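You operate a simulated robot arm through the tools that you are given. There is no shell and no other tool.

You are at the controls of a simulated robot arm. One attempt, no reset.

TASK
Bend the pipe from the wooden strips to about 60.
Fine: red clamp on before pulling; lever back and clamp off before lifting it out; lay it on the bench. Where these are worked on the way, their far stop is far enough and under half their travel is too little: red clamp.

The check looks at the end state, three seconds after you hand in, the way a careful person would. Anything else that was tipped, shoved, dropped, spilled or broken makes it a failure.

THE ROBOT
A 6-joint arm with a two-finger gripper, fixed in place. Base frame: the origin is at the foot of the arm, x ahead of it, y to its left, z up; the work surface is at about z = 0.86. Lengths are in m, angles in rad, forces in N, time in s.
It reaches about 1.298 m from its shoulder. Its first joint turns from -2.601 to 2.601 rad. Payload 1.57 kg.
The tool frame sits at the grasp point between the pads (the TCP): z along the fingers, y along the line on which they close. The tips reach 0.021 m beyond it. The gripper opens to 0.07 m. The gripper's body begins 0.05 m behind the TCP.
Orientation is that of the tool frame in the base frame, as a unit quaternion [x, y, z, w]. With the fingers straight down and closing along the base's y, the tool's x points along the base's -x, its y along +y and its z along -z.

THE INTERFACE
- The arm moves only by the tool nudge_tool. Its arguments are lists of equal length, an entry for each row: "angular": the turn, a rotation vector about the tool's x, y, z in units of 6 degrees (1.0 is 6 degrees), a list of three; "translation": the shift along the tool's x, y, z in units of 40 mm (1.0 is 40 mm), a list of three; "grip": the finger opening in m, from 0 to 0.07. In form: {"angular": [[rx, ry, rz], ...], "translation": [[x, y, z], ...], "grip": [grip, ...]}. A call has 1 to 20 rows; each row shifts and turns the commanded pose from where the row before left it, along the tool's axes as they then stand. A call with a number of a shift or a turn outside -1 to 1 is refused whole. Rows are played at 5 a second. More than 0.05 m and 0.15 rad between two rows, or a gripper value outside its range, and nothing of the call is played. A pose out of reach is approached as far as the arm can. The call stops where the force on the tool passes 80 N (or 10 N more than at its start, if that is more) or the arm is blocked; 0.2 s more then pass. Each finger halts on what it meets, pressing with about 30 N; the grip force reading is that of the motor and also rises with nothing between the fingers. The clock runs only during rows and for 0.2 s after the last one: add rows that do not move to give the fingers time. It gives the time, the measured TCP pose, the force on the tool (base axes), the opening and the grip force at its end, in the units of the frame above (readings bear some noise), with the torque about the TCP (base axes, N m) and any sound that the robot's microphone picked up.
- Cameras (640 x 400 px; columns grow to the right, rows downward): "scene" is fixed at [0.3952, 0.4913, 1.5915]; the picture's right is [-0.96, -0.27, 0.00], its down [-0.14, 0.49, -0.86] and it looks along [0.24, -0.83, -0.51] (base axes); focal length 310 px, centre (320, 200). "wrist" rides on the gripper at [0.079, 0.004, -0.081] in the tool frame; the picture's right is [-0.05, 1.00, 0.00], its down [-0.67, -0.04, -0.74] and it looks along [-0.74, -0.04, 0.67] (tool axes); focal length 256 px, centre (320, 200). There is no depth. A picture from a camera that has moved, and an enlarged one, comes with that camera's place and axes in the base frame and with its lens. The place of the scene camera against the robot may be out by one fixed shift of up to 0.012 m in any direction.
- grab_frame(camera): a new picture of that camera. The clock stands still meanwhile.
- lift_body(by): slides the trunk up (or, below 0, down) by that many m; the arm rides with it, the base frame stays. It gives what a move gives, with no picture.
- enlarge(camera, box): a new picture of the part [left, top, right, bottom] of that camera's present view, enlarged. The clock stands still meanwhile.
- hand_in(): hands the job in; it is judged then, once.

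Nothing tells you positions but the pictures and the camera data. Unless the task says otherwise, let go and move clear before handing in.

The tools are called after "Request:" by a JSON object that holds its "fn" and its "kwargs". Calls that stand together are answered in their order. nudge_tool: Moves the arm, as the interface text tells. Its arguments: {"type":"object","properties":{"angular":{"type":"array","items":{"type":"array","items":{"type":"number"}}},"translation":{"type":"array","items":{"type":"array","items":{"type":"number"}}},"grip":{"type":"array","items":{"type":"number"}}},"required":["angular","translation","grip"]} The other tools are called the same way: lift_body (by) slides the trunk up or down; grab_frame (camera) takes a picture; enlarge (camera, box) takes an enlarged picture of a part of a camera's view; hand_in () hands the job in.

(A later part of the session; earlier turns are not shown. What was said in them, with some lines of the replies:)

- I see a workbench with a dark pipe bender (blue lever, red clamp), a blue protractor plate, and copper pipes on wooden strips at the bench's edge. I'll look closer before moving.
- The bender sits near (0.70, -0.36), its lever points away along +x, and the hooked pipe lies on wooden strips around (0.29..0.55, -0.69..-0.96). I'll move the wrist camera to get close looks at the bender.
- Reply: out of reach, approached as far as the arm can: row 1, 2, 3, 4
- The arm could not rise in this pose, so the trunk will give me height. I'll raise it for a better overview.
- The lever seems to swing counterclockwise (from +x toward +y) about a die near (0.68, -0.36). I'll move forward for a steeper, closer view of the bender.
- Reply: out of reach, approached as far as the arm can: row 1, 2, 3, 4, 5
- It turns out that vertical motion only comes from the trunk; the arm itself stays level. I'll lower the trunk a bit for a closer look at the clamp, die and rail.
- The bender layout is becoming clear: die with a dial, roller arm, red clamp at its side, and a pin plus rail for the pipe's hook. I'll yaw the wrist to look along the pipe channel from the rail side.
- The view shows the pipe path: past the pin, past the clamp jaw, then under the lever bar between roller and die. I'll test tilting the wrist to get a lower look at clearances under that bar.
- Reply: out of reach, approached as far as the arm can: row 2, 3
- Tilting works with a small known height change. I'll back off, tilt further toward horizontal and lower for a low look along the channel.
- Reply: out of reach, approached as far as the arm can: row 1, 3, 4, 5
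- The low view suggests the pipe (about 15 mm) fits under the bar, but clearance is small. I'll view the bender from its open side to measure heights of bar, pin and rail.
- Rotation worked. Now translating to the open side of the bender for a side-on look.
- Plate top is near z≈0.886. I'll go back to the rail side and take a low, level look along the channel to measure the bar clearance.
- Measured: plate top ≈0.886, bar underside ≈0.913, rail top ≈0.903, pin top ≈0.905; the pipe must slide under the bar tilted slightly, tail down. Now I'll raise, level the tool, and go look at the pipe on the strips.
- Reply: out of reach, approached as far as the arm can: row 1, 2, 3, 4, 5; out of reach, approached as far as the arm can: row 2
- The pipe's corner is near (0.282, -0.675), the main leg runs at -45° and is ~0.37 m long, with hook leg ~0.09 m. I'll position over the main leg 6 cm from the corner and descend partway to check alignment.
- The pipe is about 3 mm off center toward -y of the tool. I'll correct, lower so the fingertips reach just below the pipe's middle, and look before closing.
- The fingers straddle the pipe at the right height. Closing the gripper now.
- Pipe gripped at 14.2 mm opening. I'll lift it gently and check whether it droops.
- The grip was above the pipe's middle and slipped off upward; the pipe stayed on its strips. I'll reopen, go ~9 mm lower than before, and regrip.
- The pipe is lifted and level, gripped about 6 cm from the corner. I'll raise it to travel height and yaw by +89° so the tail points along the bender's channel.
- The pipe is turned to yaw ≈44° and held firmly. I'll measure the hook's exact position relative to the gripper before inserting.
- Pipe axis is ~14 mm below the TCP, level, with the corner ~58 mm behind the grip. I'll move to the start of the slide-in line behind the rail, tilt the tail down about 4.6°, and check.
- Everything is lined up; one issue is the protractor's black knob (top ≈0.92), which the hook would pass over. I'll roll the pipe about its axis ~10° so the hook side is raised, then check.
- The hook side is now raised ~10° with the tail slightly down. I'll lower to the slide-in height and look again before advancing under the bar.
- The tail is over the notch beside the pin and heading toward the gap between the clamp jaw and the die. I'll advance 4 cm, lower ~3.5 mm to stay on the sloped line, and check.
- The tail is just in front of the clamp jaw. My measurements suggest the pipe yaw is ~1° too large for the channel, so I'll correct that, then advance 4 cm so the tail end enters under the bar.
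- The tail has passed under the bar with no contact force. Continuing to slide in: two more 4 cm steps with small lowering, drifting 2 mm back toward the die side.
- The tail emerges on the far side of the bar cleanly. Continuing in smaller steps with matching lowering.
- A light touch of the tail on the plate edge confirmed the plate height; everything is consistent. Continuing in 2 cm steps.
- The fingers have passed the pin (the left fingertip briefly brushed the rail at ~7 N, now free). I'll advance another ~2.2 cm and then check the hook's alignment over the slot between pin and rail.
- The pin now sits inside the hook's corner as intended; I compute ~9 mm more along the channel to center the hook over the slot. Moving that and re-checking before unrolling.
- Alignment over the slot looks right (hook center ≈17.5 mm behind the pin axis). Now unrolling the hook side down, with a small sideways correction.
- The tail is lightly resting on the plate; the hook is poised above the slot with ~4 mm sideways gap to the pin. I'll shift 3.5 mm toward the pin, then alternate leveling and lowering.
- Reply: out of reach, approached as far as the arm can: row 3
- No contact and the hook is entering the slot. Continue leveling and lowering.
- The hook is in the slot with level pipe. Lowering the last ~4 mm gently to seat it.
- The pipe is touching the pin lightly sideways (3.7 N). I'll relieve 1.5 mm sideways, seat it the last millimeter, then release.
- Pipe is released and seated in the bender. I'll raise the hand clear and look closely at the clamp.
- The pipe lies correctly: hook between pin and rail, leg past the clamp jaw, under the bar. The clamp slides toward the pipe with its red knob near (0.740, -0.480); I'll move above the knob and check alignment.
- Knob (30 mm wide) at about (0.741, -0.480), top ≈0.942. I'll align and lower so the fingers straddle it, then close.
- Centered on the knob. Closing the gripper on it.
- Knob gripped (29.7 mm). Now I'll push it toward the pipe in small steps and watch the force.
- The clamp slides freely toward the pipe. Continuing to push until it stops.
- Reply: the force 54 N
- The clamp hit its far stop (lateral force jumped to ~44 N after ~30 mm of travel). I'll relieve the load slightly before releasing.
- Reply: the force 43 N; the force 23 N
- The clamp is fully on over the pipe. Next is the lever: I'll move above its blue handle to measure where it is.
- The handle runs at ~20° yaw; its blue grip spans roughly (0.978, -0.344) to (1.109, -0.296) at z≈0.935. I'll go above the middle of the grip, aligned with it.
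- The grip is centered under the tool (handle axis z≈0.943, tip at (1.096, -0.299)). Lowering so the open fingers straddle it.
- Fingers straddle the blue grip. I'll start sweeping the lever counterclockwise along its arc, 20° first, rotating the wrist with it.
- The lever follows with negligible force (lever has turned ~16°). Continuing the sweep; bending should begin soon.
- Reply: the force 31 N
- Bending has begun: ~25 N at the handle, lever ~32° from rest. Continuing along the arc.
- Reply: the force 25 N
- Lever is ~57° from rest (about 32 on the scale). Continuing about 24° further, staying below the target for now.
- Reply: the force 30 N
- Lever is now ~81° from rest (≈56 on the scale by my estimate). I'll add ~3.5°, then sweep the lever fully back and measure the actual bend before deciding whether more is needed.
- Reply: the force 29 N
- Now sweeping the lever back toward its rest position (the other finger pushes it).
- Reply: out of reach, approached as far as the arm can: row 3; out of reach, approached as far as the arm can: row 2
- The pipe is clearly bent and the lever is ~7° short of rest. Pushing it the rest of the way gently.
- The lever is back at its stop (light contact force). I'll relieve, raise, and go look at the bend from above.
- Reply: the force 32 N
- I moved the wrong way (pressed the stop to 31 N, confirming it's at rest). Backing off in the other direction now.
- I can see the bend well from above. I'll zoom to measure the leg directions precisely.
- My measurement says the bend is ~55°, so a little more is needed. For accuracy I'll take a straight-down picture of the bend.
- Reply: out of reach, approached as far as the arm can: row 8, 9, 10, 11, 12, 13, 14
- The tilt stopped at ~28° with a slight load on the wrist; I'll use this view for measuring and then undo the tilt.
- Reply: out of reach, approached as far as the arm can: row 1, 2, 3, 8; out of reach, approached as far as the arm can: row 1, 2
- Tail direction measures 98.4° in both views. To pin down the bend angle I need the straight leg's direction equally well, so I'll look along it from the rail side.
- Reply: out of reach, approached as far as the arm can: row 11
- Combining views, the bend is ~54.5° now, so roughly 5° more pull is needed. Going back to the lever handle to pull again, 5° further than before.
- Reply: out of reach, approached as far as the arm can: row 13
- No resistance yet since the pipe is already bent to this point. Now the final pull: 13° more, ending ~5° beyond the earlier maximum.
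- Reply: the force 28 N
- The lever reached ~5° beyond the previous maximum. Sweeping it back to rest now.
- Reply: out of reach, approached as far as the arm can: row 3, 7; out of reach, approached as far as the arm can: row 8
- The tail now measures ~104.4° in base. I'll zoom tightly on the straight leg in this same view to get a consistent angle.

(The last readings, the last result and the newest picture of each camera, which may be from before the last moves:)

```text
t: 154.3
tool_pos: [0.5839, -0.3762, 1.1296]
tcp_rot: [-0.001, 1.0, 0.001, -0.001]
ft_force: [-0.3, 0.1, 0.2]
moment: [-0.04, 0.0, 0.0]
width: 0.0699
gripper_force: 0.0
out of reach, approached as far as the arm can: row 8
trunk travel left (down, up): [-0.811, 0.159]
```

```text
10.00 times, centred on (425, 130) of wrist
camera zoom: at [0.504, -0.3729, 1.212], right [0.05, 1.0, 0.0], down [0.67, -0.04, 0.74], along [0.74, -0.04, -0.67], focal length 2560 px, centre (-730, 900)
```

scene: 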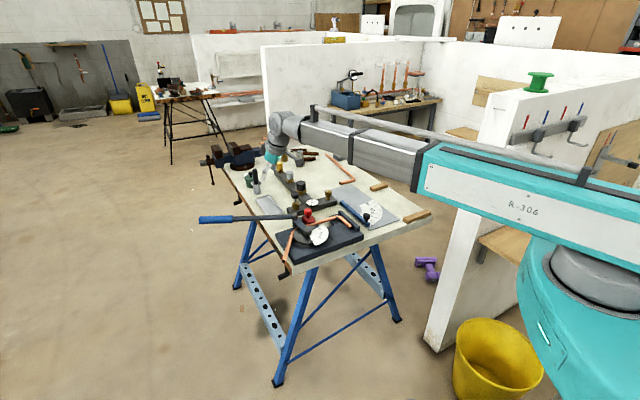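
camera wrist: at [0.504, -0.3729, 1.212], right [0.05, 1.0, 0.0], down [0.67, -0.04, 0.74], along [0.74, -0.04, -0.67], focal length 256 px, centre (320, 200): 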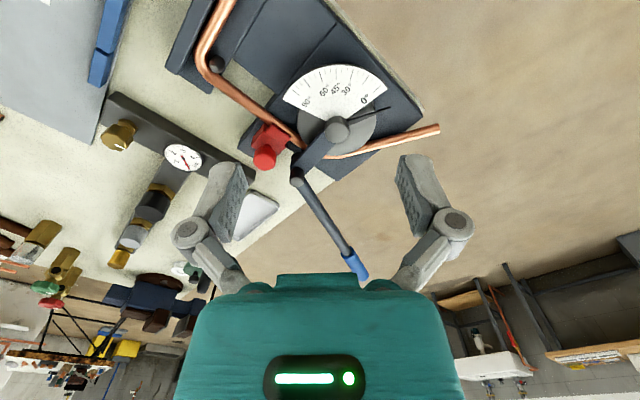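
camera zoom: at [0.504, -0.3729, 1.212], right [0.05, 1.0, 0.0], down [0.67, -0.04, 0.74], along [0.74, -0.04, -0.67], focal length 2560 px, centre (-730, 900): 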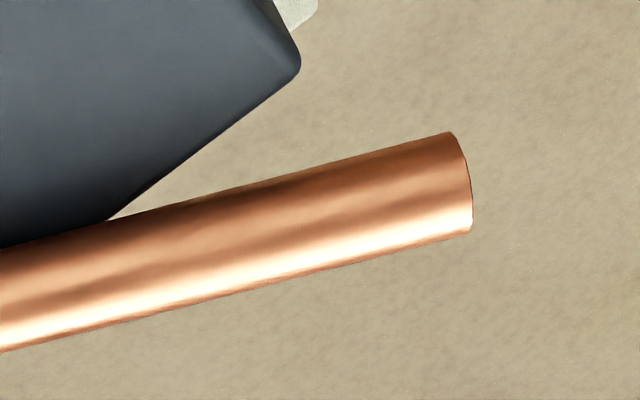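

With consistent edges the bend measures ~61° (108.1° − 47.1°), which is on target. Next: release the clamp — moving above its red knob.

Request:
{"fn": "nudge_tool", "kwargs": {"angular": [[0, 0, -0.885], [0, 0, -0.885], [0, 0, -0.885], [0, 0, -0.885], [0, 0, -0.885], [0, 0, -0.885], [0, 0, -0.885], [0, 0, -0.885], [0, 0, 0], [0, 0, 0], [0, 0, 0], [0, 0, 0], [0, 0, 0]], "translation": [[0, 0, 0], [0, 0, 0], [0, 0, 0], [0, 0, 0], [0, 0, 0], [0, 0, 0], [0, 0, 0], [0, 0, 0], [-0.278, -0.95, 0], [-0.278, -0.95, 0], [-0.278, -0.95, 0], [-0.278, -0.95, 0], [0, 0, 0]], "grip": [0.06, 0.06, 0.06, 0.06, 0.06, 0.06, 0.06, 0.06, 0.06, 0.06, 0.06, 0.055, 0.055]}}

Request:
{"fn": "lift_body", "kwargs": {"by": -0.09}}

Request:
{"fn": "enlarge", "kwargs": {"camera": "wrist", "box": [220, 60, 420, 220]}}

```text
t: 157.1
tool_pos: [0.7213, -0.4585, 1.1307]
tcp_rot: [-0.362, 0.932, 0.001, 0.0]
ft_force: [0.7, -0.6, -0.2]
moment: [0.03, 0.02, 0.0]
width: 0.0552
gripper_force: 0.1
out of reach, approached as far as the arm can: row 3
trunk travel left (down, up): [-0.811, 0.159]
```

```text
t: 158.3
tool_pos: [0.7213, -0.4583, 1.0399]
tcp_rot: [-0.363, 0.932, 0.001, 0.0]
ft_force: [0.2, 0.3, 0.0]
moment: [-0.01, 0.05, 0.0]
width: 0.0551
gripper_force: 0.0
trunk travel left (down, up): [-0.721, 0.249]
```

```text
2.50 times, centred on (320, 140) of wrist
camera zoom: at [0.659, -0.5091, 1.1217], right [-0.64, 0.77, 0.0], down [0.52, 0.42, 0.75], along [0.57, 0.47, -0.67], focal length 640 px, centre (320, 350)
```

zoom: 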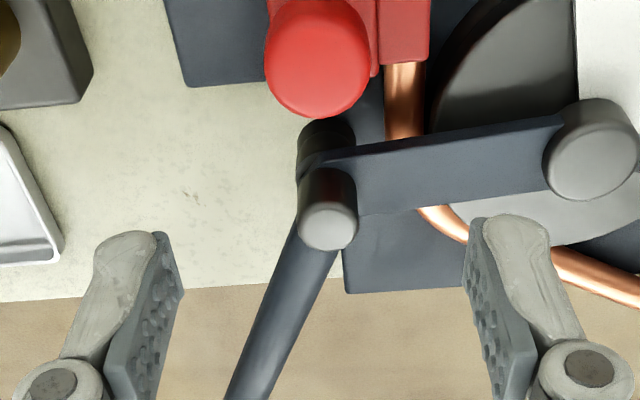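

Aligned over the knob. Lowering, gripping and pulling the clamp back off.

Request:
{"fn": "lift_body", "kwargs": {"by": -0.091}}

Request:
{"fn": "nudge_tool", "kwargs": {"angular": [[0, 0, 0], [0, 0, 0], [0, 0, 0], [0, 0, 0], [0, 0, 0]], "translation": [[0, 0, 0], [0, 0, 0], [0, 0, 0], [0, 0, 0], [0, 0, 0]], "grip": [0.035, 0.0, 0.0, 0.0, 0.0]}}

Request:
{"fn": "nudge_tool", "kwargs": {"angular": [[0, 0, 0], [0, 0, 0], [0, 0, 0], [0, 0, 0], [0, 0, 0]], "translation": [[-0.006, -0.15, 0], [-0.006, -0.15, 0], [-0.006, -0.15, 0], [-0.006, -0.15, 0], [0, 0, 0]], "grip": [0, 0, 0, 0, 0]}}

Request:
{"fn": "enlarge", "kwargs": {"camera": "wrist", "box": [220, 60, 420, 220]}}

```text
t: 159.6
tool_pos: [0.7206, -0.4593, 0.9486]
tcp_rot: [-0.363, 0.932, 0.001, 0.0]
ft_force: [0.0, 0.2, -0.2]
moment: [-0.01, -0.01, -0.01]
width: 0.0549
gripper_force: 0.1
trunk travel left (down, up): [-0.63, 0.34]
```

```text
t: 160.8
tool_pos: [0.721, -0.4587, 0.9483]
tcp_rot: [-0.362, 0.932, 0.001, 0.0]
ft_force: [0.8, 0.0, 0.2]
moment: [-0.01, -0.02, -0.12]
width: 0.0294
gripper_force: 31.9
trunk travel left (down, up): [-0.63, 0.34]
```

```text
t: 162.0
tool_pos: [0.7374, -0.475, 0.9482]
tcp_rot: [-0.363, 0.932, 0.001, 0.0]
ft_force: [5.3, 5.9, -0.1]
moment: [0.13, -0.02, -0.16]
width: 0.0294
gripper_force: 31.6
trunk travel left (down, up): [-0.63, 0.34]
```

```text
2.50 times, centred on (320, 140) of wrist
camera zoom: at [0.6754, -0.5256, 1.0305], right [-0.64, 0.77, 0.0], down [0.51, 0.42, 0.75], along [0.57, 0.47, -0.67], focal length 640 px, centre (320, 350)
```

zoom: 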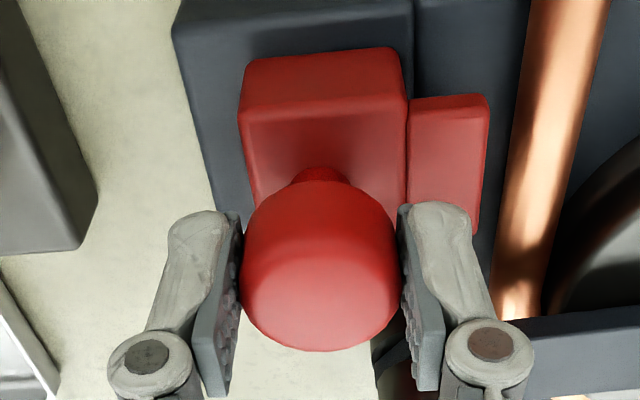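

Request:
{"fn": "nudge_tool", "kwargs": {"angular": [[0, 0, 0], [0, 0, 0], [0, 0, 0]], "translation": [[-0.006, -0.09, 0], [-0.006, -0.075, 0], [0, 0, 0]], "grip": [0, 0, 0]}}

Request:
{"fn": "nudge_tool", "kwargs": {"angular": [[0, 0, 0], [0, 0, 0]], "translation": [[0, -0.03, 0], [0, 0, 0]], "grip": [0, 0]}}

```text
t: 162.8
tool_pos: [0.742, -0.4794, 0.948]
tcp_rot: [-0.363, 0.932, 0.0, 0.0]
ft_force: [5.7, 6.7, -1.2]
moment: [0.38, -0.26, -0.02]
width: 0.0296
gripper_force: 31.5
trunk travel left (down, up): [-0.63, 0.34]
```

```text
t: 163.4
tool_pos: [0.7429, -0.4796, 0.949]
tcp_rot: [-0.362, 0.932, 0.001, -0.001]
ft_force: [-2.1, 12.1, -7.5]
moment: [0.36, -0.29, 0.07]
width: 0.0294
gripper_force: 31.4
trunk travel left (down, up): [-0.63, 0.34]
```

The clamp is back against its off stop. Releasing the knob and rising.

Request:
{"fn": "nudge_tool", "kwargs": {"angular": [[0, 0, 0], [0, 0, 0], [0, 0, 0], [0, 0, 0], [0, 0, 0]], "translation": [[0, 0.02, 0], [0, 0, 0], [0, 0, 0], [0, 0, 0], [0, 0, 0]], "grip": [0, 0.04, 0.055, 0.055, 0.055]}}

Request:
{"fn": "lift_body", "kwargs": {"by": 0.13}}

Request:
{"fn": "grab_frame", "kwargs": {"camera": "wrist"}}

Request:
{"fn": "enlarge", "kwargs": {"camera": "scene", "box": [230, 180, 390, 280]}}

```text
t: 164.6
tool_pos: [0.7421, -0.4798, 0.9487]
tcp_rot: [-0.362, 0.932, 0.0, 0.0]
ft_force: [0.6, 0.1, 0.4]
moment: [0.01, 0.0, 0.0]
width: 0.0551
gripper_force: 0.1
trunk travel left (down, up): [-0.63, 0.34]
```

```text
t: 166.2
tool_pos: [0.7414, -0.4808, 1.0791]
tcp_rot: [-0.363, 0.932, 0.001, -0.001]
ft_force: [0.5, 0.1, -0.4]
moment: [0.01, -0.02, 0.0]
width: 0.0549
gripper_force: 0.1
trunk travel left (down, up): [-0.76, 0.21]
```

```text
taken
camera wrist: at [0.6797, -0.5314, 1.1606], right [-0.64, 0.77, 0.0], down [0.52, 0.42, 0.75], along [0.57, 0.47, -0.67], focal length 256 px, centre (320, 200)
```

wrist: 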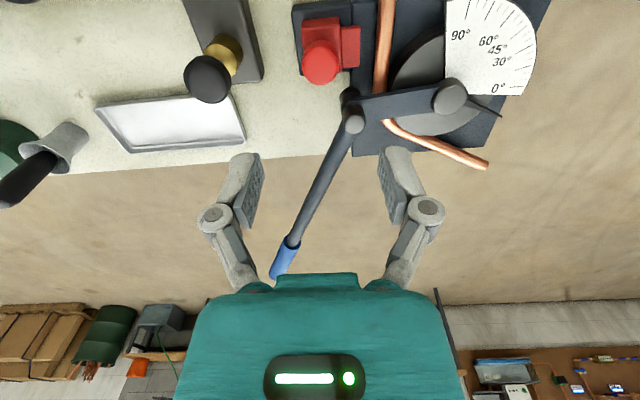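

```text
4.00 times, centred on (310, 230) of scene
camera zoom: at [0.3952, 0.4913, 1.5915], right [-0.96, -0.27, 0.0], down [-0.14, 0.49, -0.86], along [0.24, -0.83, -0.51], focal length 1242 px, centre (360, 80)
```

zoom: 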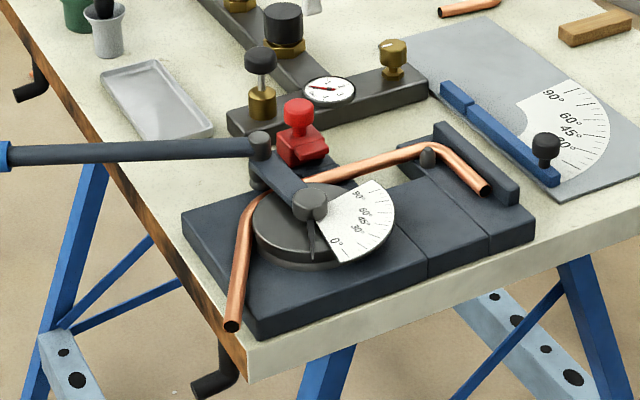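

Lever is back and clamp is off. Now I'll regrip the pipe at the notch between rail block and main plate: move above it with a narrow opening first and check alignment.

Request:
{"fn": "nudge_tool", "kwargs": {"angular": [[0, 0, 0], [0, 0, 0], [0, 0, -0.24], [0, 0, 0]], "translation": [[0.8, 0.689, 0], [0.8, 0.689, 0], [0, 0, 0], [0, 0, 0]], "grip": [0.04, 0.026, 0.026, 0.026]}}

Request:
{"fn": "lift_body", "kwargs": {"by": -0.11}}

Request:
{"fn": "enlarge", "kwargs": {"camera": "wrist", "box": [240, 0, 440, 200]}}

```text
t: 167.2
tool_pos: [0.6579, -0.4861, 1.079]
tcp_rot: [-0.374, 0.927, 0.001, 0.0]
ft_force: [-0.3, 0.3, -0.2]
moment: [-0.03, 0.0, 0.0]
width: 0.0262
gripper_force: 0.1
trunk travel left (down, up): [-0.76, 0.21]
```

```text
t: 168.6
tool_pos: [0.6579, -0.4855, 0.9687]
tcp_rot: [-0.375, 0.927, 0.0, 0.0]
ft_force: [-0.2, -0.1, -0.6]
moment: [-0.01, -0.01, -0.01]
width: 0.026
gripper_force: 0.2
trunk travel left (down, up): [-0.65, 0.32]
```

```text
2.00 times, centred on (340, 100) of wrist
camera zoom: at [0.5967, -0.5376, 1.0507], right [-0.65, 0.76, 0.0], down [0.5, 0.44, 0.75], along [0.56, 0.49, -0.67], focal length 512 px, centre (280, 400)
```

zoom: 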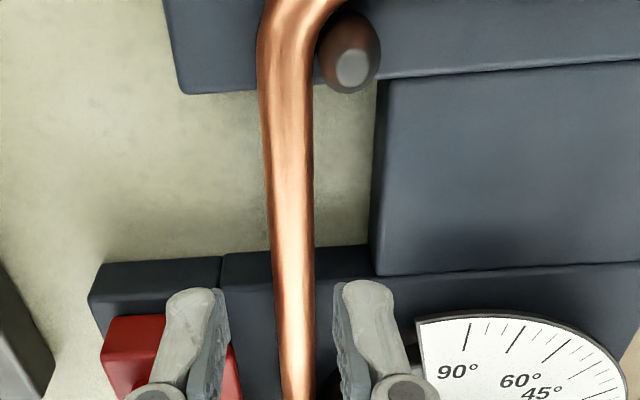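

Request:
{"fn": "nudge_tool", "kwargs": {"angular": [[0, 0, 0], [0, 0, 0]], "translation": [[0, 0.07, 0], [0, 0, 0]], "grip": [0.026, 0.026]}}

Request:
{"fn": "lift_body", "kwargs": {"by": -0.04}}

Request:
{"fn": "enlarge", "kwargs": {"camera": "wrist", "box": [240, 0, 440, 200]}}

```text
t: 169.2
tool_pos: [0.6547, -0.4825, 0.9678]
tcp_rot: [-0.375, 0.927, 0.001, -0.001]
ft_force: [-0.4, -0.6, 0.4]
moment: [0.0, -0.03, 0.01]
width: 0.026
gripper_force: 0.1
trunk travel left (down, up): [-0.65, 0.32]
```

```text
t: 170.0
tool_pos: [0.6553, -0.484, 0.9288]
tcp_rot: [-0.374, 0.927, 0.0, 0.0]
ft_force: [-0.4, -0.2, 0.0]
moment: [0.0, -0.01, 0.03]
width: 0.0261
gripper_force: 0.1
trunk travel left (down, up): [-0.61, 0.36]
```

```text
2.00 times, centred on (340, 100) of wrist
camera zoom: at [0.5947, -0.5357, 1.0107], right [-0.65, 0.76, 0.0], down [0.5, 0.44, 0.75], along [0.56, 0.49, -0.67], focal length 512 px, centre (280, 400)
```

zoom: 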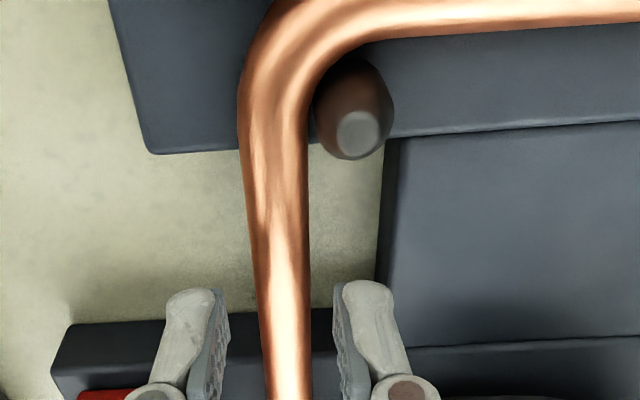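

Well centered. Lowering the last 2.5 cm and gripping the pipe.

Request:
{"fn": "lift_body", "kwargs": {"by": -0.0245}}

Request:
{"fn": "nudge_tool", "kwargs": {"angular": [[0, 0, 0], [0, 0, 0], [0, 0, 0], [0, 0, 0]], "translation": [[0, 0, 0], [0, 0, 0], [0, 0, 0], [0, 0, 0]], "grip": [0.01, 0.0, 0.0, 0.0]}}

Request:
{"fn": "lift_body", "kwargs": {"by": 0.004}}

```text
t: 170.7
tool_pos: [0.655, -0.4836, 0.9029]
tcp_rot: [-0.375, 0.927, 0.001, -0.001]
ft_force: [0.6, -0.7, 0.3]
moment: [0.01, 0.0, 0.0]
width: 0.026
gripper_force: 0.0
trunk travel left (down, up): [-0.585, 0.385]
```

```text
t: 171.7
tool_pos: [0.6551, -0.4833, 0.9046]
tcp_rot: [-0.374, 0.927, 0.001, -0.001]
ft_force: [0.3, -0.8, 0.4]
moment: [0.02, -0.02, 0.07]
width: 0.0133
gripper_force: 30.1
trunk travel left (down, up): [-0.585, 0.385]
```

```text
t: 172.2
tool_pos: [0.6559, -0.4837, 0.9068]
tcp_rot: [-0.375, 0.927, 0.001, 0.0]
ft_force: [-0.2, 0.4, -1.4]
moment: [-0.14, 0.07, 0.01]
width: 0.0135
gripper_force: 30.3
trunk travel left (down, up): [-0.589, 0.381]
```

Pipe gripped and rising freely. I'll lift gently while watching for contact with the lever bar.

Request:
{"fn": "lift_body", "kwargs": {"by": 0.004}}

Request:
{"fn": "lift_body", "kwargs": {"by": 0.003}}

Request:
{"fn": "lift_body", "kwargs": {"by": 0.002}}

Request:
{"fn": "enlarge", "kwargs": {"camera": "scene", "box": [250, 190, 370, 270]}}

```text
t: 172.8
tool_pos: [0.6554, -0.4837, 0.9119]
tcp_rot: [-0.375, 0.927, 0.001, -0.001]
ft_force: [0.7, 0.7, -1.0]
moment: [-0.13, 0.03, -0.02]
width: 0.0135
gripper_force: 29.6
trunk travel left (down, up): [-0.593, 0.377]
```

```text
t: 173.3
tool_pos: [0.6553, -0.483, 0.9153]
tcp_rot: [-0.374, 0.928, 0.001, -0.001]
ft_force: [0.2, -0.1, -1.3]
moment: [-0.09, 0.02, 0.0]
width: 0.0135
gripper_force: 30.0
trunk travel left (down, up): [-0.596, 0.374]
```

```text
t: 173.8
tool_pos: [0.6562, -0.4839, 0.9173]
tcp_rot: [-0.375, 0.927, 0.001, 0.0]
ft_force: [-0.4, 0.5, -1.1]
moment: [-0.12, 0.06, 0.0]
width: 0.0135
gripper_force: 30.0
trunk travel left (down, up): [-0.598, 0.372]
```

```text
5.00 times, centred on (310, 230) of scene
camera zoom: at [0.3952, 0.4913, 1.5915], right [-0.96, -0.27, 0.0], down [-0.14, 0.49, -0.86], along [0.24, -0.83, -0.51], focal length 1552 px, centre (370, 50)
```

zoom: 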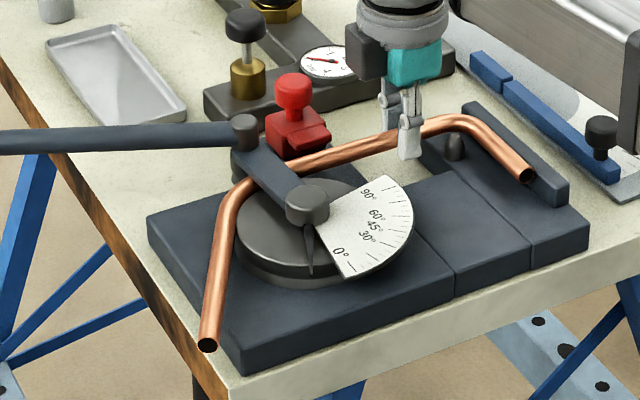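

Request:
{"fn": "lift_body", "kwargs": {"by": 0.002}}

Request:
{"fn": "lift_body", "kwargs": {"by": 0.002}}

Request:
{"fn": "enlarge", "kwargs": {"camera": "scene", "box": [275, 205, 335, 245]}}

```text
t: 174.3
tool_pos: [0.6557, -0.4837, 0.9186]
tcp_rot: [-0.375, 0.927, 0.002, -0.001]
ft_force: [0.2, -0.5, -1.0]
moment: [-0.09, 0.04, 0.02]
width: 0.0135
gripper_force: 29.5
trunk travel left (down, up): [-0.6, 0.37]
```

```text
t: 174.8
tool_pos: [0.6559, -0.4838, 0.9212]
tcp_rot: [-0.374, 0.927, 0.0, 0.0]
ft_force: [0.2, -0.4, -1.2]
moment: [-0.12, 0.02, 0.0]
width: 0.0136
gripper_force: 29.7
trunk travel left (down, up): [-0.602, 0.368]
```

```text
10.00 times, centred on (305, 225) of scene
camera zoom: at [0.3952, 0.4913, 1.5915], right [-0.96, -0.27, 0.0], down [-0.14, 0.49, -0.86], along [0.24, -0.83, -0.51], focal length 3105 px, centre (470, -50)
```

zoom: 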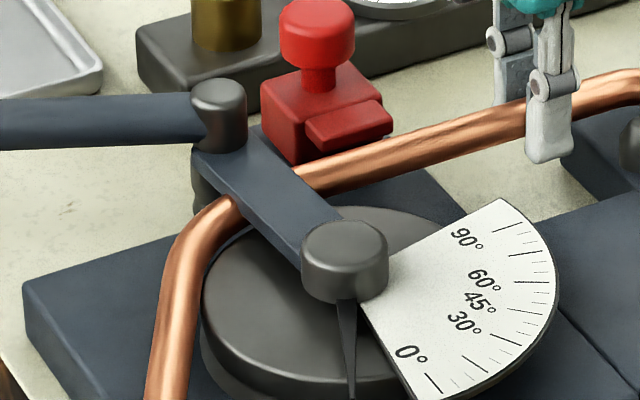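

Request:
{"fn": "lift_body", "kwargs": {"by": 0.002}}

Request:
{"fn": "lift_body", "kwargs": {"by": 0.002}}

Request:
{"fn": "enlarge", "kwargs": {"camera": "scene", "box": [275, 205, 335, 245]}}

```text
t: 175.4
tool_pos: [0.6554, -0.4833, 0.9234]
tcp_rot: [-0.375, 0.927, 0.001, 0.0]
ft_force: [0.4, -0.6, -1.0]
moment: [-0.15, 0.02, 0.02]
width: 0.0134
gripper_force: 29.9
trunk travel left (down, up): [-0.604, 0.366]
```

```text
t: 175.9
tool_pos: [0.6557, -0.4822, 0.9248]
tcp_rot: [-0.374, 0.927, 0.001, 0.001]
ft_force: [-0.8, 0.1, -1.9]
moment: [-0.15, 0.03, 0.0]
width: 0.0134
gripper_force: 30.0
trunk travel left (down, up): [-0.606, 0.364]
```

```text
10.00 times, centred on (305, 225) of scene
camera zoom: at [0.3952, 0.4913, 1.5915], right [-0.96, -0.27, 0.0], down [-0.14, 0.49, -0.86], along [0.24, -0.83, -0.51], focal length 3105 px, centre (470, -50)
```

zoom: 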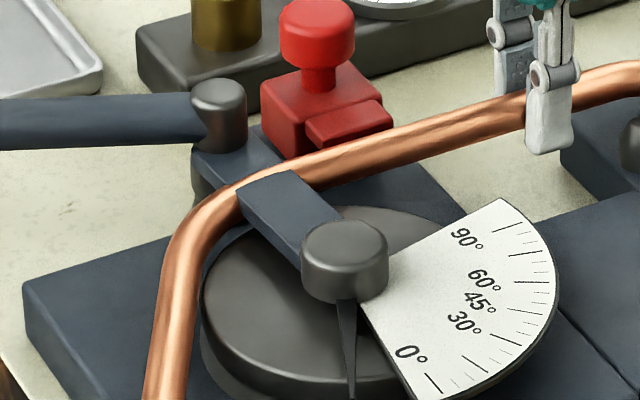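

The bar offers no resistance to the pipe, so it lifts straight out. I'll raise it clear and look for a free spot on the bench.

Request:
{"fn": "lift_body", "kwargs": {"by": 0.04}}

Request:
{"fn": "lift_body", "kwargs": {"by": 0.11}}

Request:
{"fn": "grab_frame", "kwargs": {"camera": "wrist"}}

Request:
{"fn": "enlarge", "kwargs": {"camera": "scene", "box": [210, 120, 450, 270]}}

```text
t: 176.7
tool_pos: [0.654, -0.4841, 0.965]
tcp_rot: [-0.375, 0.927, 0.001, 0.0]
ft_force: [0.7, 0.1, -0.7]
moment: [-0.15, 0.04, -0.01]
width: 0.0134
gripper_force: 29.4
trunk travel left (down, up): [-0.646, 0.324]
```

```text
t: 178.1
tool_pos: [0.6559, -0.4833, 1.0748]
tcp_rot: [-0.375, 0.927, 0.001, 0.0]
ft_force: [0.1, -0.2, -1.6]
moment: [-0.1, 0.03, -0.02]
width: 0.0134
gripper_force: 30.2
trunk travel left (down, up): [-0.756, 0.214]
```

```text
taken
camera wrist: at [0.5949, -0.5358, 1.157], right [-0.65, 0.76, 0.0], down [0.51, 0.44, 0.75], along [0.56, 0.49, -0.67], focal length 256 px, centre (320, 200)
```

wrist: 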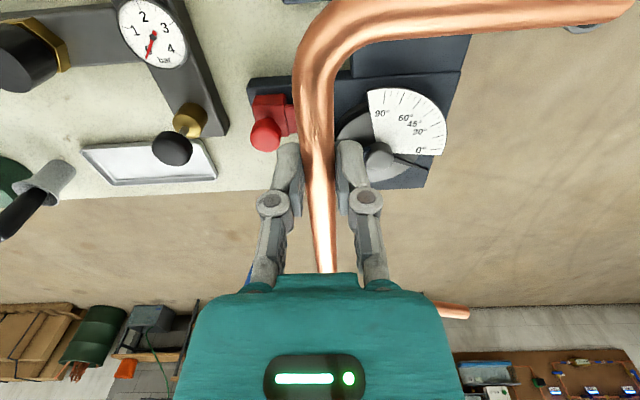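

```text
2.67 times, centred on (330, 195) of scene
camera zoom: at [0.3952, 0.4913, 1.5915], right [-0.96, -0.27, 0.0], down [-0.14, 0.49, -0.86], along [0.24, -0.83, -0.51], focal length 828 px, centre (293, 213)
```

zoom: 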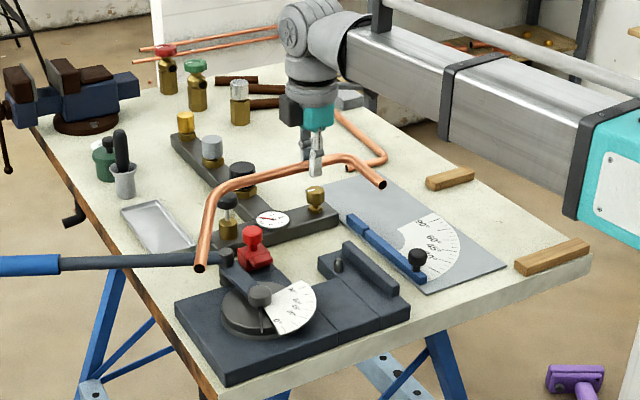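

The bent pipe is out and level. I need a clear patch of bench; I'll raise and move over the middle of the bench to look.

Request:
{"fn": "lift_body", "kwargs": {"by": 0.1}}

Request:
{"fn": "nudge_tool", "kwargs": {"angular": [[0, 0, 0], [0, 0, 0], [0, 0, 0], [0, 0, 0], [0, 0, 0], [0, 0, 0], [0, 0, 0]], "translation": [[0.494, -0.895, 0], [0.494, -0.895, 0], [0.494, -0.895, 0], [0.494, -0.895, 0], [0.494, -0.895, 0], [0.494, -0.895, 0], [0, 0, 0]], "grip": [0, 0, 0, 0, 0, 0, 0]}}

Request:
{"fn": "grab_frame", "kwargs": {"camera": "wrist"}}

Request:
{"fn": "enlarge", "kwargs": {"camera": "scene", "box": [210, 120, 450, 270]}}

```text
t: 179.5
tool_pos: [0.6551, -0.4839, 1.1754]
tcp_rot: [-0.375, 0.927, 0.001, -0.001]
ft_force: [-0.3, 0.5, -1.9]
moment: [-0.17, 0.03, -0.01]
width: 0.0134
gripper_force: 29.8
trunk travel left (down, up): [-0.856, 0.114]
```

```text
t: 181.1
tool_pos: [0.7176, -0.7176, 1.1757]
tcp_rot: [-0.375, 0.927, 0.0, 0.0]
ft_force: [-0.6, 0.6, -0.9]
moment: [-0.12, 0.0, 0.01]
width: 0.0138
gripper_force: 29.8
trunk travel left (down, up): [-0.856, 0.114]
```

```text
taken
camera wrist: at [0.6575, -0.7692, 1.2572], right [-0.66, 0.76, 0.0], down [0.5, 0.44, 0.75], along [0.56, 0.49, -0.67], focal length 256 px, centre (320, 200)
```

wrist: 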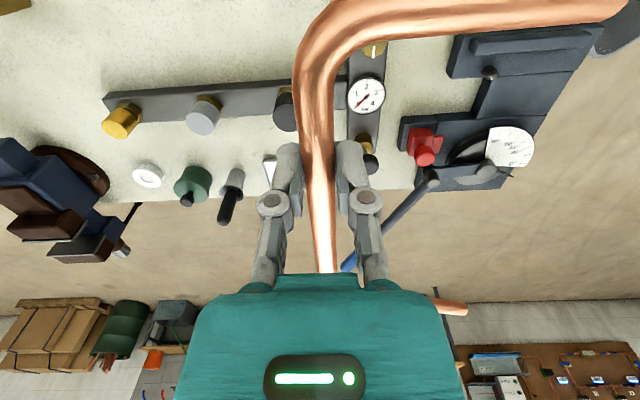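

```text
2.67 times, centred on (330, 195) of scene
camera zoom: at [0.3952, 0.4913, 1.5915], right [-0.96, -0.27, 0.0], down [-0.14, 0.49, -0.86], along [0.24, -0.83, -0.51], focal length 828 px, centre (293, 213)
```

zoom: 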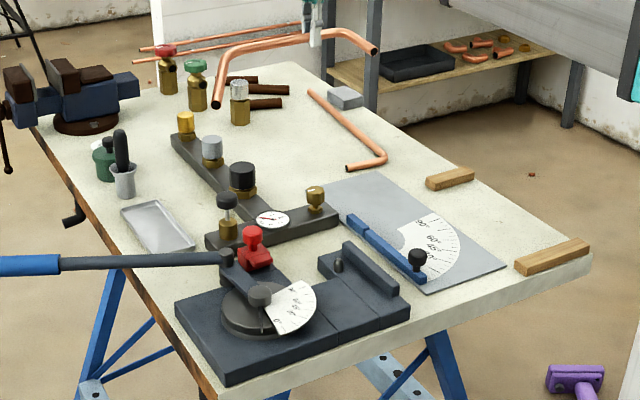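

The open patch between the manifold bar, protractor plate and L-shaped sample is large enough if the pipe is turned with its leg pointing about -50°. I'll rotate and move there while still high.

Request:
{"fn": "nudge_tool", "kwargs": {"angular": [[0, 0, 0.5], [0, 0, 0.9], [0, 0, 0.98], [0, 0, 0.98], [0, 0, 0.98], [0, 0, 0.98], [0, 0, 0.98], [0, 0, 0.98], [0, 0, 0.98], [0, 0, 0.98], [0, 0, 0.98], [0, 0, 0.98], [0, 0, 0.98], [0, 0, 0.98], [0, 0, 0.98], [0, 0, 0.98], [0, 0, 0.56], [0, 0, 0]], "translation": [[0, 0, 0], [0, 0, 0], [0, 0, 0], [0, 0, 0], [0, 0, 0], [0, 0, 0], [0, 0, 0], [0, 0, 0], [0, 0, 0], [0, 0, 0], [0, 0, 0], [0, 0, 0], [0, 0, 0], [0, 0, 0], [0, 0, 0], [0, 0, 0], [0, 0, 0], [0, 0, 0]], "grip": [0, 0, 0, 0, 0, 0, 0, 0, 0, 0, 0, 0, 0, 0, 0, 0, 0, 0]}}

Request:
{"fn": "nudge_tool", "kwargs": {"angular": [[0, 0, 0], [0, 0, 0], [0, 0, 0], [0, 0, 0], [0, 0, 0]], "translation": [[-0.78, -0.46, 0], [-0.78, -0.46, 0], [-0.78, -0.46, 0], [-0.78, -0.46, 0], [0, 0, 0]], "grip": [0, 0, 0, 0, 0]}}

Request:
{"fn": "grab_frame", "kwargs": {"camera": "wrist"}}

Request:
{"fn": "enlarge", "kwargs": {"camera": "scene", "box": [230, 110, 420, 230]}}

```text
t: 184.9
tool_pos: [0.7201, -0.7214, 1.1745]
tcp_rot: [0.424, 0.906, 0.0, 0.0]
ft_force: [0.0, -0.3, -0.2]
moment: [0.04, 0.1, 0.0]
width: 0.0135
gripper_force: 30.2
trunk travel left (down, up): [-0.856, 0.114]
```

```text
t: 186.1
tool_pos: [0.7447, -0.8644, 1.1752]
tcp_rot: [0.423, 0.906, 0.0, 0.0]
ft_force: [-0.7, -1.0, -1.8]
moment: [0.04, 0.12, -0.02]
width: 0.0135
gripper_force: 30.3
trunk travel left (down, up): [-0.856, 0.114]
```

```text
taken
camera wrist: at [0.6965, -0.8002, 1.2574], right [0.8, 0.6, 0.0], down [0.4, -0.54, 0.74], along [0.45, -0.6, -0.67], focal length 256 px, centre (320, 200)
```

wrist: 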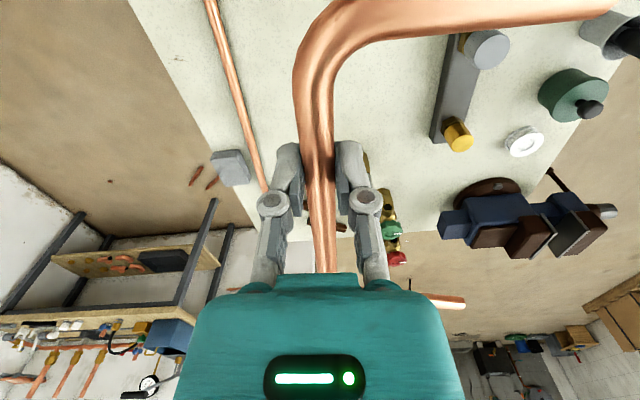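

```text
3.33 times, centred on (325, 170) of scene
camera zoom: at [0.3952, 0.4913, 1.5915], right [-0.96, -0.27, 0.0], down [-0.14, 0.49, -0.86], along [0.24, -0.83, -0.51], focal length 1035 px, centre (303, 300)
```

zoom: 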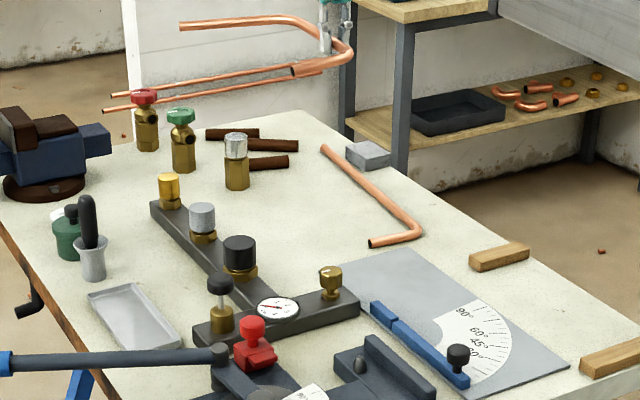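

The pipe is above the free patch, with L-sample on its left and manifold on its right. Lowering partway and checking clearances.

Request:
{"fn": "lift_body", "kwargs": {"by": -0.2}}

Request:
{"fn": "grab_frame", "kwargs": {"camera": "wrist"}}

Request:
{"fn": "enlarge", "kwargs": {"camera": "scene", "box": [230, 110, 420, 230]}}

```text
t: 188.2
tool_pos: [0.7443, -0.8635, 0.9754]
tcp_rot: [0.424, 0.906, 0.001, 0.0]
ft_force: [1.1, -0.5, -0.6]
moment: [0.03, 0.12, 0.01]
width: 0.0133
gripper_force: 30.0
trunk travel left (down, up): [-0.656, 0.314]
```

```text
taken
camera wrist: at [0.6966, -0.8003, 1.0572], right [0.8, 0.6, 0.0], down [0.4, -0.54, 0.74], along [0.45, -0.6, -0.67], focal length 256 px, centre (320, 200)
```

wrist: 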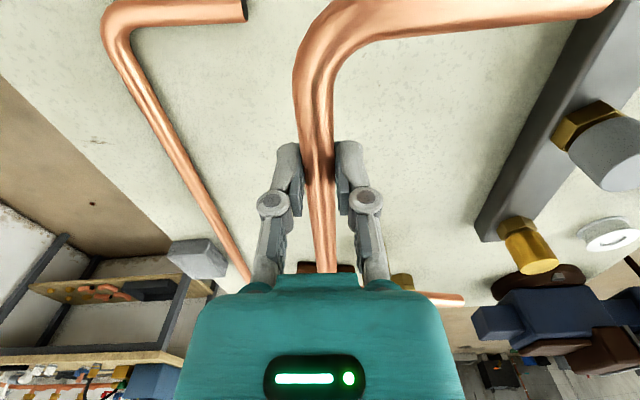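

```text
3.33 times, centred on (325, 170) of scene
camera zoom: at [0.3952, 0.4913, 1.5915], right [-0.96, -0.27, 0.0], down [-0.14, 0.49, -0.86], along [0.24, -0.83, -0.51], focal length 1035 px, centre (303, 300)
```

zoom: 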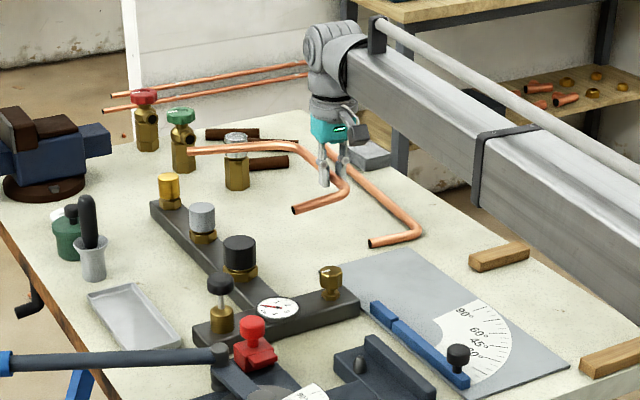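

Clearance to the silver-capped valve looks tight for the tail, so I'll turn the pipe ~5° and shift it ~1.2 cm before lowering further.

Request:
{"fn": "nudge_tool", "kwargs": {"angular": [[0, 0, 0], [0, 0, -0.415], [0, 0, -0.415], [0, 0, 0]], "translation": [[-0.03, -0.31, 0], [0, 0, 0], [0, 0, 0], [0, 0, 0]], "grip": [0, 0, 0, 0]}}

Request:
{"fn": "lift_body", "kwargs": {"by": -0.06}}

Request:
{"fn": "grab_frame", "kwargs": {"camera": "wrist"}}

Request:
{"fn": "enlarge", "kwargs": {"camera": "scene", "box": [250, 140, 370, 220]}}

```text
t: 189.2
tool_pos: [0.735, -0.872, 0.9754]
tcp_rot: [0.383, 0.924, 0.0, -0.001]
ft_force: [-0.7, 0.3, -0.5]
moment: [0.04, 0.16, 0.02]
width: 0.0135
gripper_force: 30.5
trunk travel left (down, up): [-0.656, 0.314]
```

```text
t: 190.2
tool_pos: [0.7355, -0.8719, 0.9153]
tcp_rot: [0.383, 0.924, 0.0, -0.001]
ft_force: [0.3, -0.6, -0.6]
moment: [0.04, 0.11, -0.02]
width: 0.0136
gripper_force: 29.6
trunk travel left (down, up): [-0.596, 0.374]
```

```text
taken
camera wrist: at [0.6818, -0.813, 0.9972], right [0.75, 0.67, 0.0], down [0.45, -0.5, 0.74], along [0.5, -0.55, -0.67], focal length 256 px, centre (320, 200)
```

wrist: 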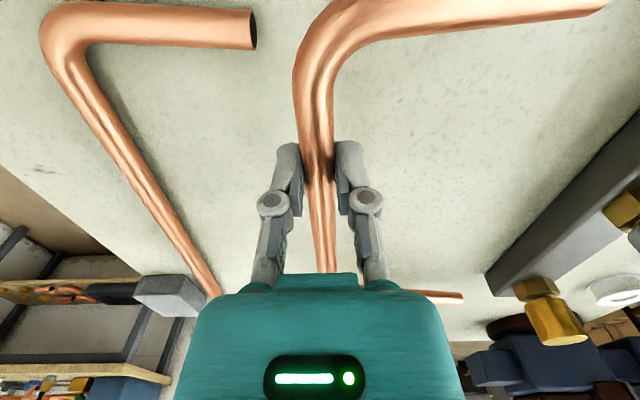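

```text
5.00 times, centred on (310, 180) of scene
camera zoom: at [0.3952, 0.4913, 1.5915], right [-0.96, -0.27, 0.0], down [-0.14, 0.49, -0.86], along [0.24, -0.83, -0.51], focal length 1552 px, centre (370, 300)
```

zoom: 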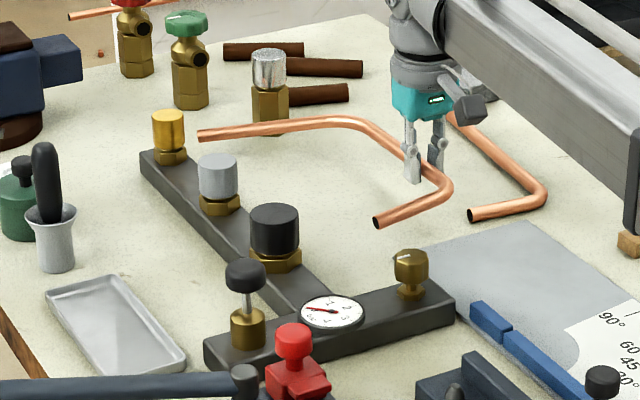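

Everything is clear; I'll nudge slightly away from the manifold's end (4 mm and 1.5°), then lower to just above the bench.

Request:
{"fn": "nudge_tool", "kwargs": {"angular": [[0, 0, 0.25], [0, 0, 0]], "translation": [[0, -0.1, 0], [0, 0, 0]], "grip": [0, 0]}}

Request:
{"fn": "lift_body", "kwargs": {"by": -0.025}}

Request:
{"fn": "enlarge", "kwargs": {"camera": "scene", "box": [250, 140, 370, 220]}}

Request:
{"fn": "grab_frame", "kwargs": {"camera": "wrist"}}

```text
t: 190.8
tool_pos: [0.7322, -0.8755, 0.9157]
tcp_rot: [0.396, 0.918, 0.001, -0.002]
ft_force: [0.3, -0.2, 0.0]
moment: [0.06, 0.1, 0.0]
width: 0.0135
gripper_force: 29.9
trunk travel left (down, up): [-0.596, 0.374]
```

```text
t: 191.5
tool_pos: [0.7322, -0.8748, 0.8898]
tcp_rot: [0.396, 0.918, 0.001, -0.001]
ft_force: [0.8, -0.5, -1.4]
moment: [0.04, 0.08, 0.02]
width: 0.0135
gripper_force: 30.0
trunk travel left (down, up): [-0.571, 0.399]
```

```text
5.00 times, centred on (310, 180) of scene
camera zoom: at [0.3952, 0.4913, 1.5915], right [-0.96, -0.27, 0.0], down [-0.14, 0.49, -0.86], along [0.24, -0.83, -0.51], focal length 1552 px, centre (370, 300)
```

zoom: 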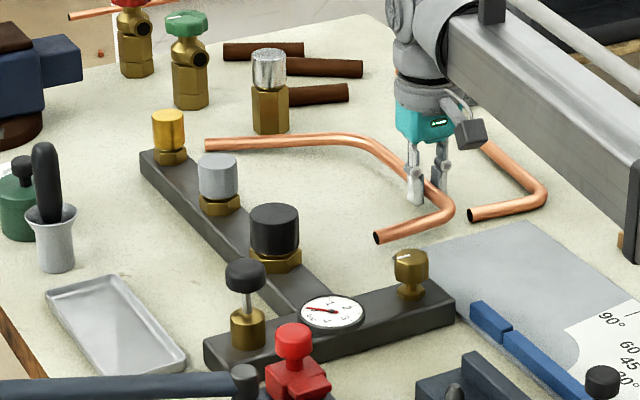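

```text
taken
camera wrist: at [0.6804, -0.8148, 0.9721], right [0.76, 0.65, 0.0], down [0.43, -0.51, 0.74], along [0.48, -0.57, -0.67], focal length 256 px, centre (320, 200)
```

wrist: 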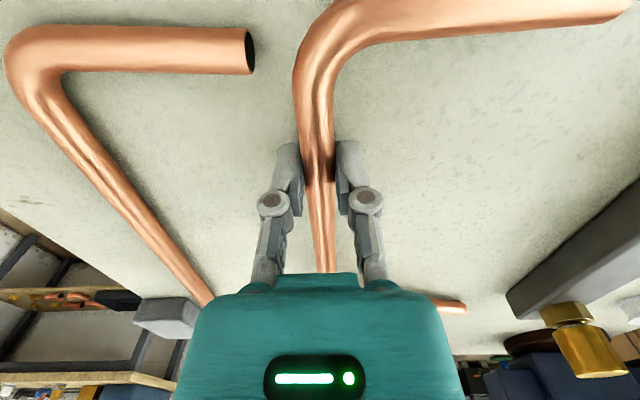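

Gaps on all sides look good. Lowering the last millimeters carefully.

Request:
{"fn": "lift_body", "kwargs": {"by": -0.005}}

Request:
{"fn": "lift_body", "kwargs": {"by": -0.002}}

Request:
{"fn": "lift_body", "kwargs": {"by": -0.0015}}

```text
t: 192.1
tool_pos: [0.7326, -0.8763, 0.8842]
tcp_rot: [0.396, 0.918, 0.001, -0.001]
ft_force: [-0.3, 0.0, -1.0]
moment: [0.03, 0.04, -0.01]
width: 0.0135
gripper_force: 30.1
trunk travel left (down, up): [-0.566, 0.404]
```

```text
t: 192.6
tool_pos: [0.7329, -0.8767, 0.8835]
tcp_rot: [0.396, 0.918, 0.001, 0.0]
ft_force: [-0.3, -0.5, -0.5]
moment: [0.0, -0.04, -0.04]
width: 0.0132
gripper_force: 30.5
trunk travel left (down, up): [-0.564, 0.406]
```

```text
t: 193.1
tool_pos: [0.7319, -0.8769, 0.8807]
tcp_rot: [0.396, 0.918, 0.0, -0.001]
ft_force: [-0.4, 0.0, -0.7]
moment: [-0.01, -0.01, -0.06]
width: 0.0137
gripper_force: 30.3
trunk travel left (down, up): [-0.563, 0.407]
```

The pipe is starting to rest on the bench (moments have vanished). Releasing gently and rising.

Request:
{"fn": "lift_body", "kwargs": {"by": -0.0008}}

Request:
{"fn": "nudge_tool", "kwargs": {"angular": [[0, 0, 0], [0, 0, 0], [0, 0, 0], [0, 0, 0], [0, 0, 0]], "translation": [[0, 0, 0], [0, 0, 0], [0, 0, 0], [0, 0, 0], [0, 0, 0]], "grip": [0.016, 0.02, 0.026, 0.03, 0.03]}}

Request:
{"fn": "enlarge", "kwargs": {"camera": "scene", "box": [250, 140, 370, 220]}}

```text
t: 193.6
tool_pos: [0.7316, -0.875, 0.8804]
tcp_rot: [0.395, 0.919, 0.001, -0.001]
ft_force: [-0.3, 0.5, 0.3]
moment: [-0.04, -0.01, -0.03]
width: 0.0136
gripper_force: 30.5
trunk travel left (down, up): [-0.562, 0.408]
```

```text
t: 194.8
tool_pos: [0.7316, -0.875, 0.8803]
tcp_rot: [0.396, 0.918, -0.001, -0.002]
ft_force: [0.1, 0.2, -0.9]
moment: [-0.01, 0.0, 0.06]
width: 0.0302
gripper_force: 0.1
trunk travel left (down, up): [-0.562, 0.408]
```

```text
5.00 times, centred on (310, 180) of scene
camera zoom: at [0.3952, 0.4913, 1.5915], right [-0.96, -0.27, 0.0], down [-0.14, 0.49, -0.86], along [0.24, -0.83, -0.51], focal length 1552 px, centre (370, 300)
```

zoom: 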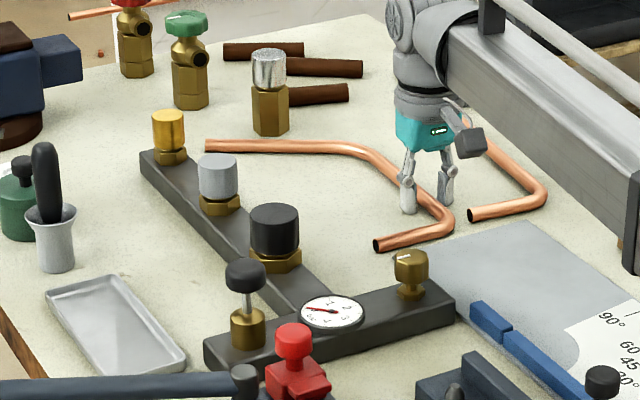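

Pipe is lying flat on the bench, clear of everything. Now raising the hand straight up and looking at the final scene.

Request:
{"fn": "lift_body", "kwargs": {"by": 0.06}}

Request:
{"fn": "lift_body", "kwargs": {"by": 0.22}}

Request:
{"fn": "grab_frame", "kwargs": {"camera": "wrist"}}

Request:
{"fn": "enlarge", "kwargs": {"camera": "scene", "box": [200, 120, 440, 270]}}

```text
t: 195.8
tool_pos: [0.7314, -0.8749, 0.9404]
tcp_rot: [0.396, 0.918, 0.001, -0.001]
ft_force: [-0.6, -0.7, -0.6]
moment: [0.03, -0.02, 0.0]
width: 0.0298
gripper_force: 0.0
trunk travel left (down, up): [-0.622, 0.348]
```

```text
t: 198.2
tool_pos: [0.7331, -0.8761, 1.1612]
tcp_rot: [0.396, 0.918, 0.0, -0.001]
ft_force: [0.7, -1.0, 0.3]
moment: [0.01, -0.02, -0.01]
width: 0.03
gripper_force: 0.0
trunk travel left (down, up): [-0.842, 0.128]
```

```text
taken
camera wrist: at [0.6804, -0.8148, 1.2429], right [0.76, 0.65, 0.0], down [0.43, -0.51, 0.74], along [0.48, -0.57, -0.67], focal length 256 px, centre (320, 200)
```

wrist: 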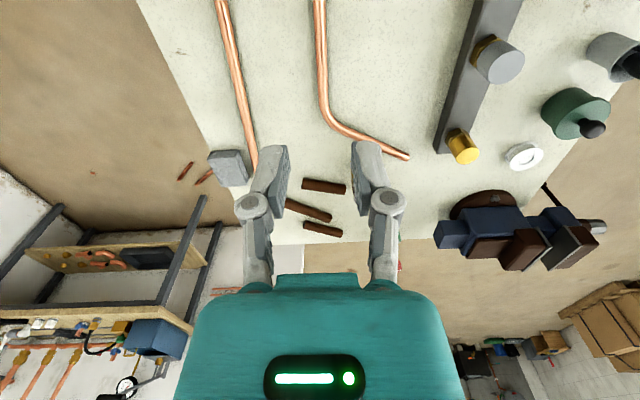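

```text
2.67 times, centred on (320, 195) of scene
camera zoom: at [0.3952, 0.4913, 1.5915], right [-0.96, -0.27, 0.0], down [-0.14, 0.49, -0.86], along [0.24, -0.83, -0.51], focal length 828 px, centre (320, 213)
```

zoom: 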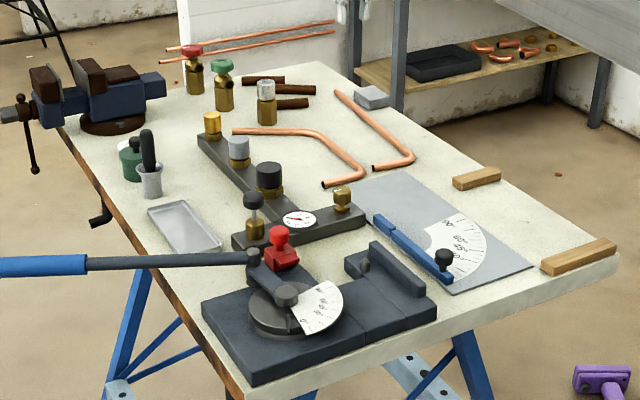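

Request:
{"fn": "enlarge", "kwargs": {"camera": "wrist", "box": [290, 0, 430, 170]}}

Request:
{"fn": "enlarge", "kwargs": {"camera": "scene", "box": [230, 190, 370, 270]}}

```text
2.35 times, centred on (360, 85) of wrist
camera zoom: at [0.6804, -0.8148, 1.2429], right [0.76, 0.65, 0.0], down [0.43, -0.51, 0.74], along [0.48, -0.57, -0.67], focal length 602 px, centre (226, 471)
```

zoom: 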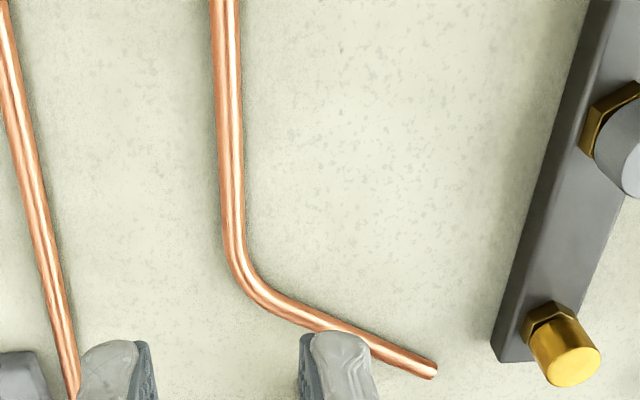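

```text
4.57 times, centred on (300, 230) of scene
camera zoom: at [0.3952, 0.4913, 1.5915], right [-0.96, -0.27, 0.0], down [-0.14, 0.49, -0.86], along [0.24, -0.83, -0.51], focal length 1419 px, centre (411, 63)
```

zoom: 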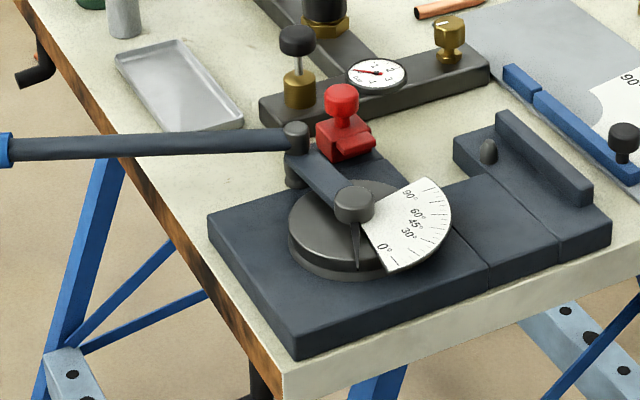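

The bend on the laid pipe measures ~60.5°. The lever is at rest, the clamp is off, the pipe lies flat on the bench touching nothing, and the hand is clear, so I'm handing in.

Request:
{"fn": "hand_in", "kwargs": {}}

```text
The job is handed in.
```

I bent the pipe from the wooden strips and handed it in. From the camera pictures the bend measures about 60.5°.

- **Clamp and pull:** I pushed the red clamp to its far stop before the first pull. The first pull came out at about 55°, so I pulled the lever a second time, about 5° further, with the clamp still on.
- **Lifting out:** I returned the lever to its stop and pulled the clamp back to its off stop before lifting the pipe.
- **End state:** The pipe lies flat on the bench between the L-shaped sample pipe and the valve manifold, touching neither. The gripper is open and well clear.

Three small contacts happened along the way:

- My first grip on the pipe slipped off, and the pipe stayed on its strips.
- A fingertip brushed the bender's rail at about 7 N while I slid the pipe in.
- I briefly pressed the lever against its rest stop at about 31 N.

I saw nothing tipped, shifted or damaged in the final pictures.
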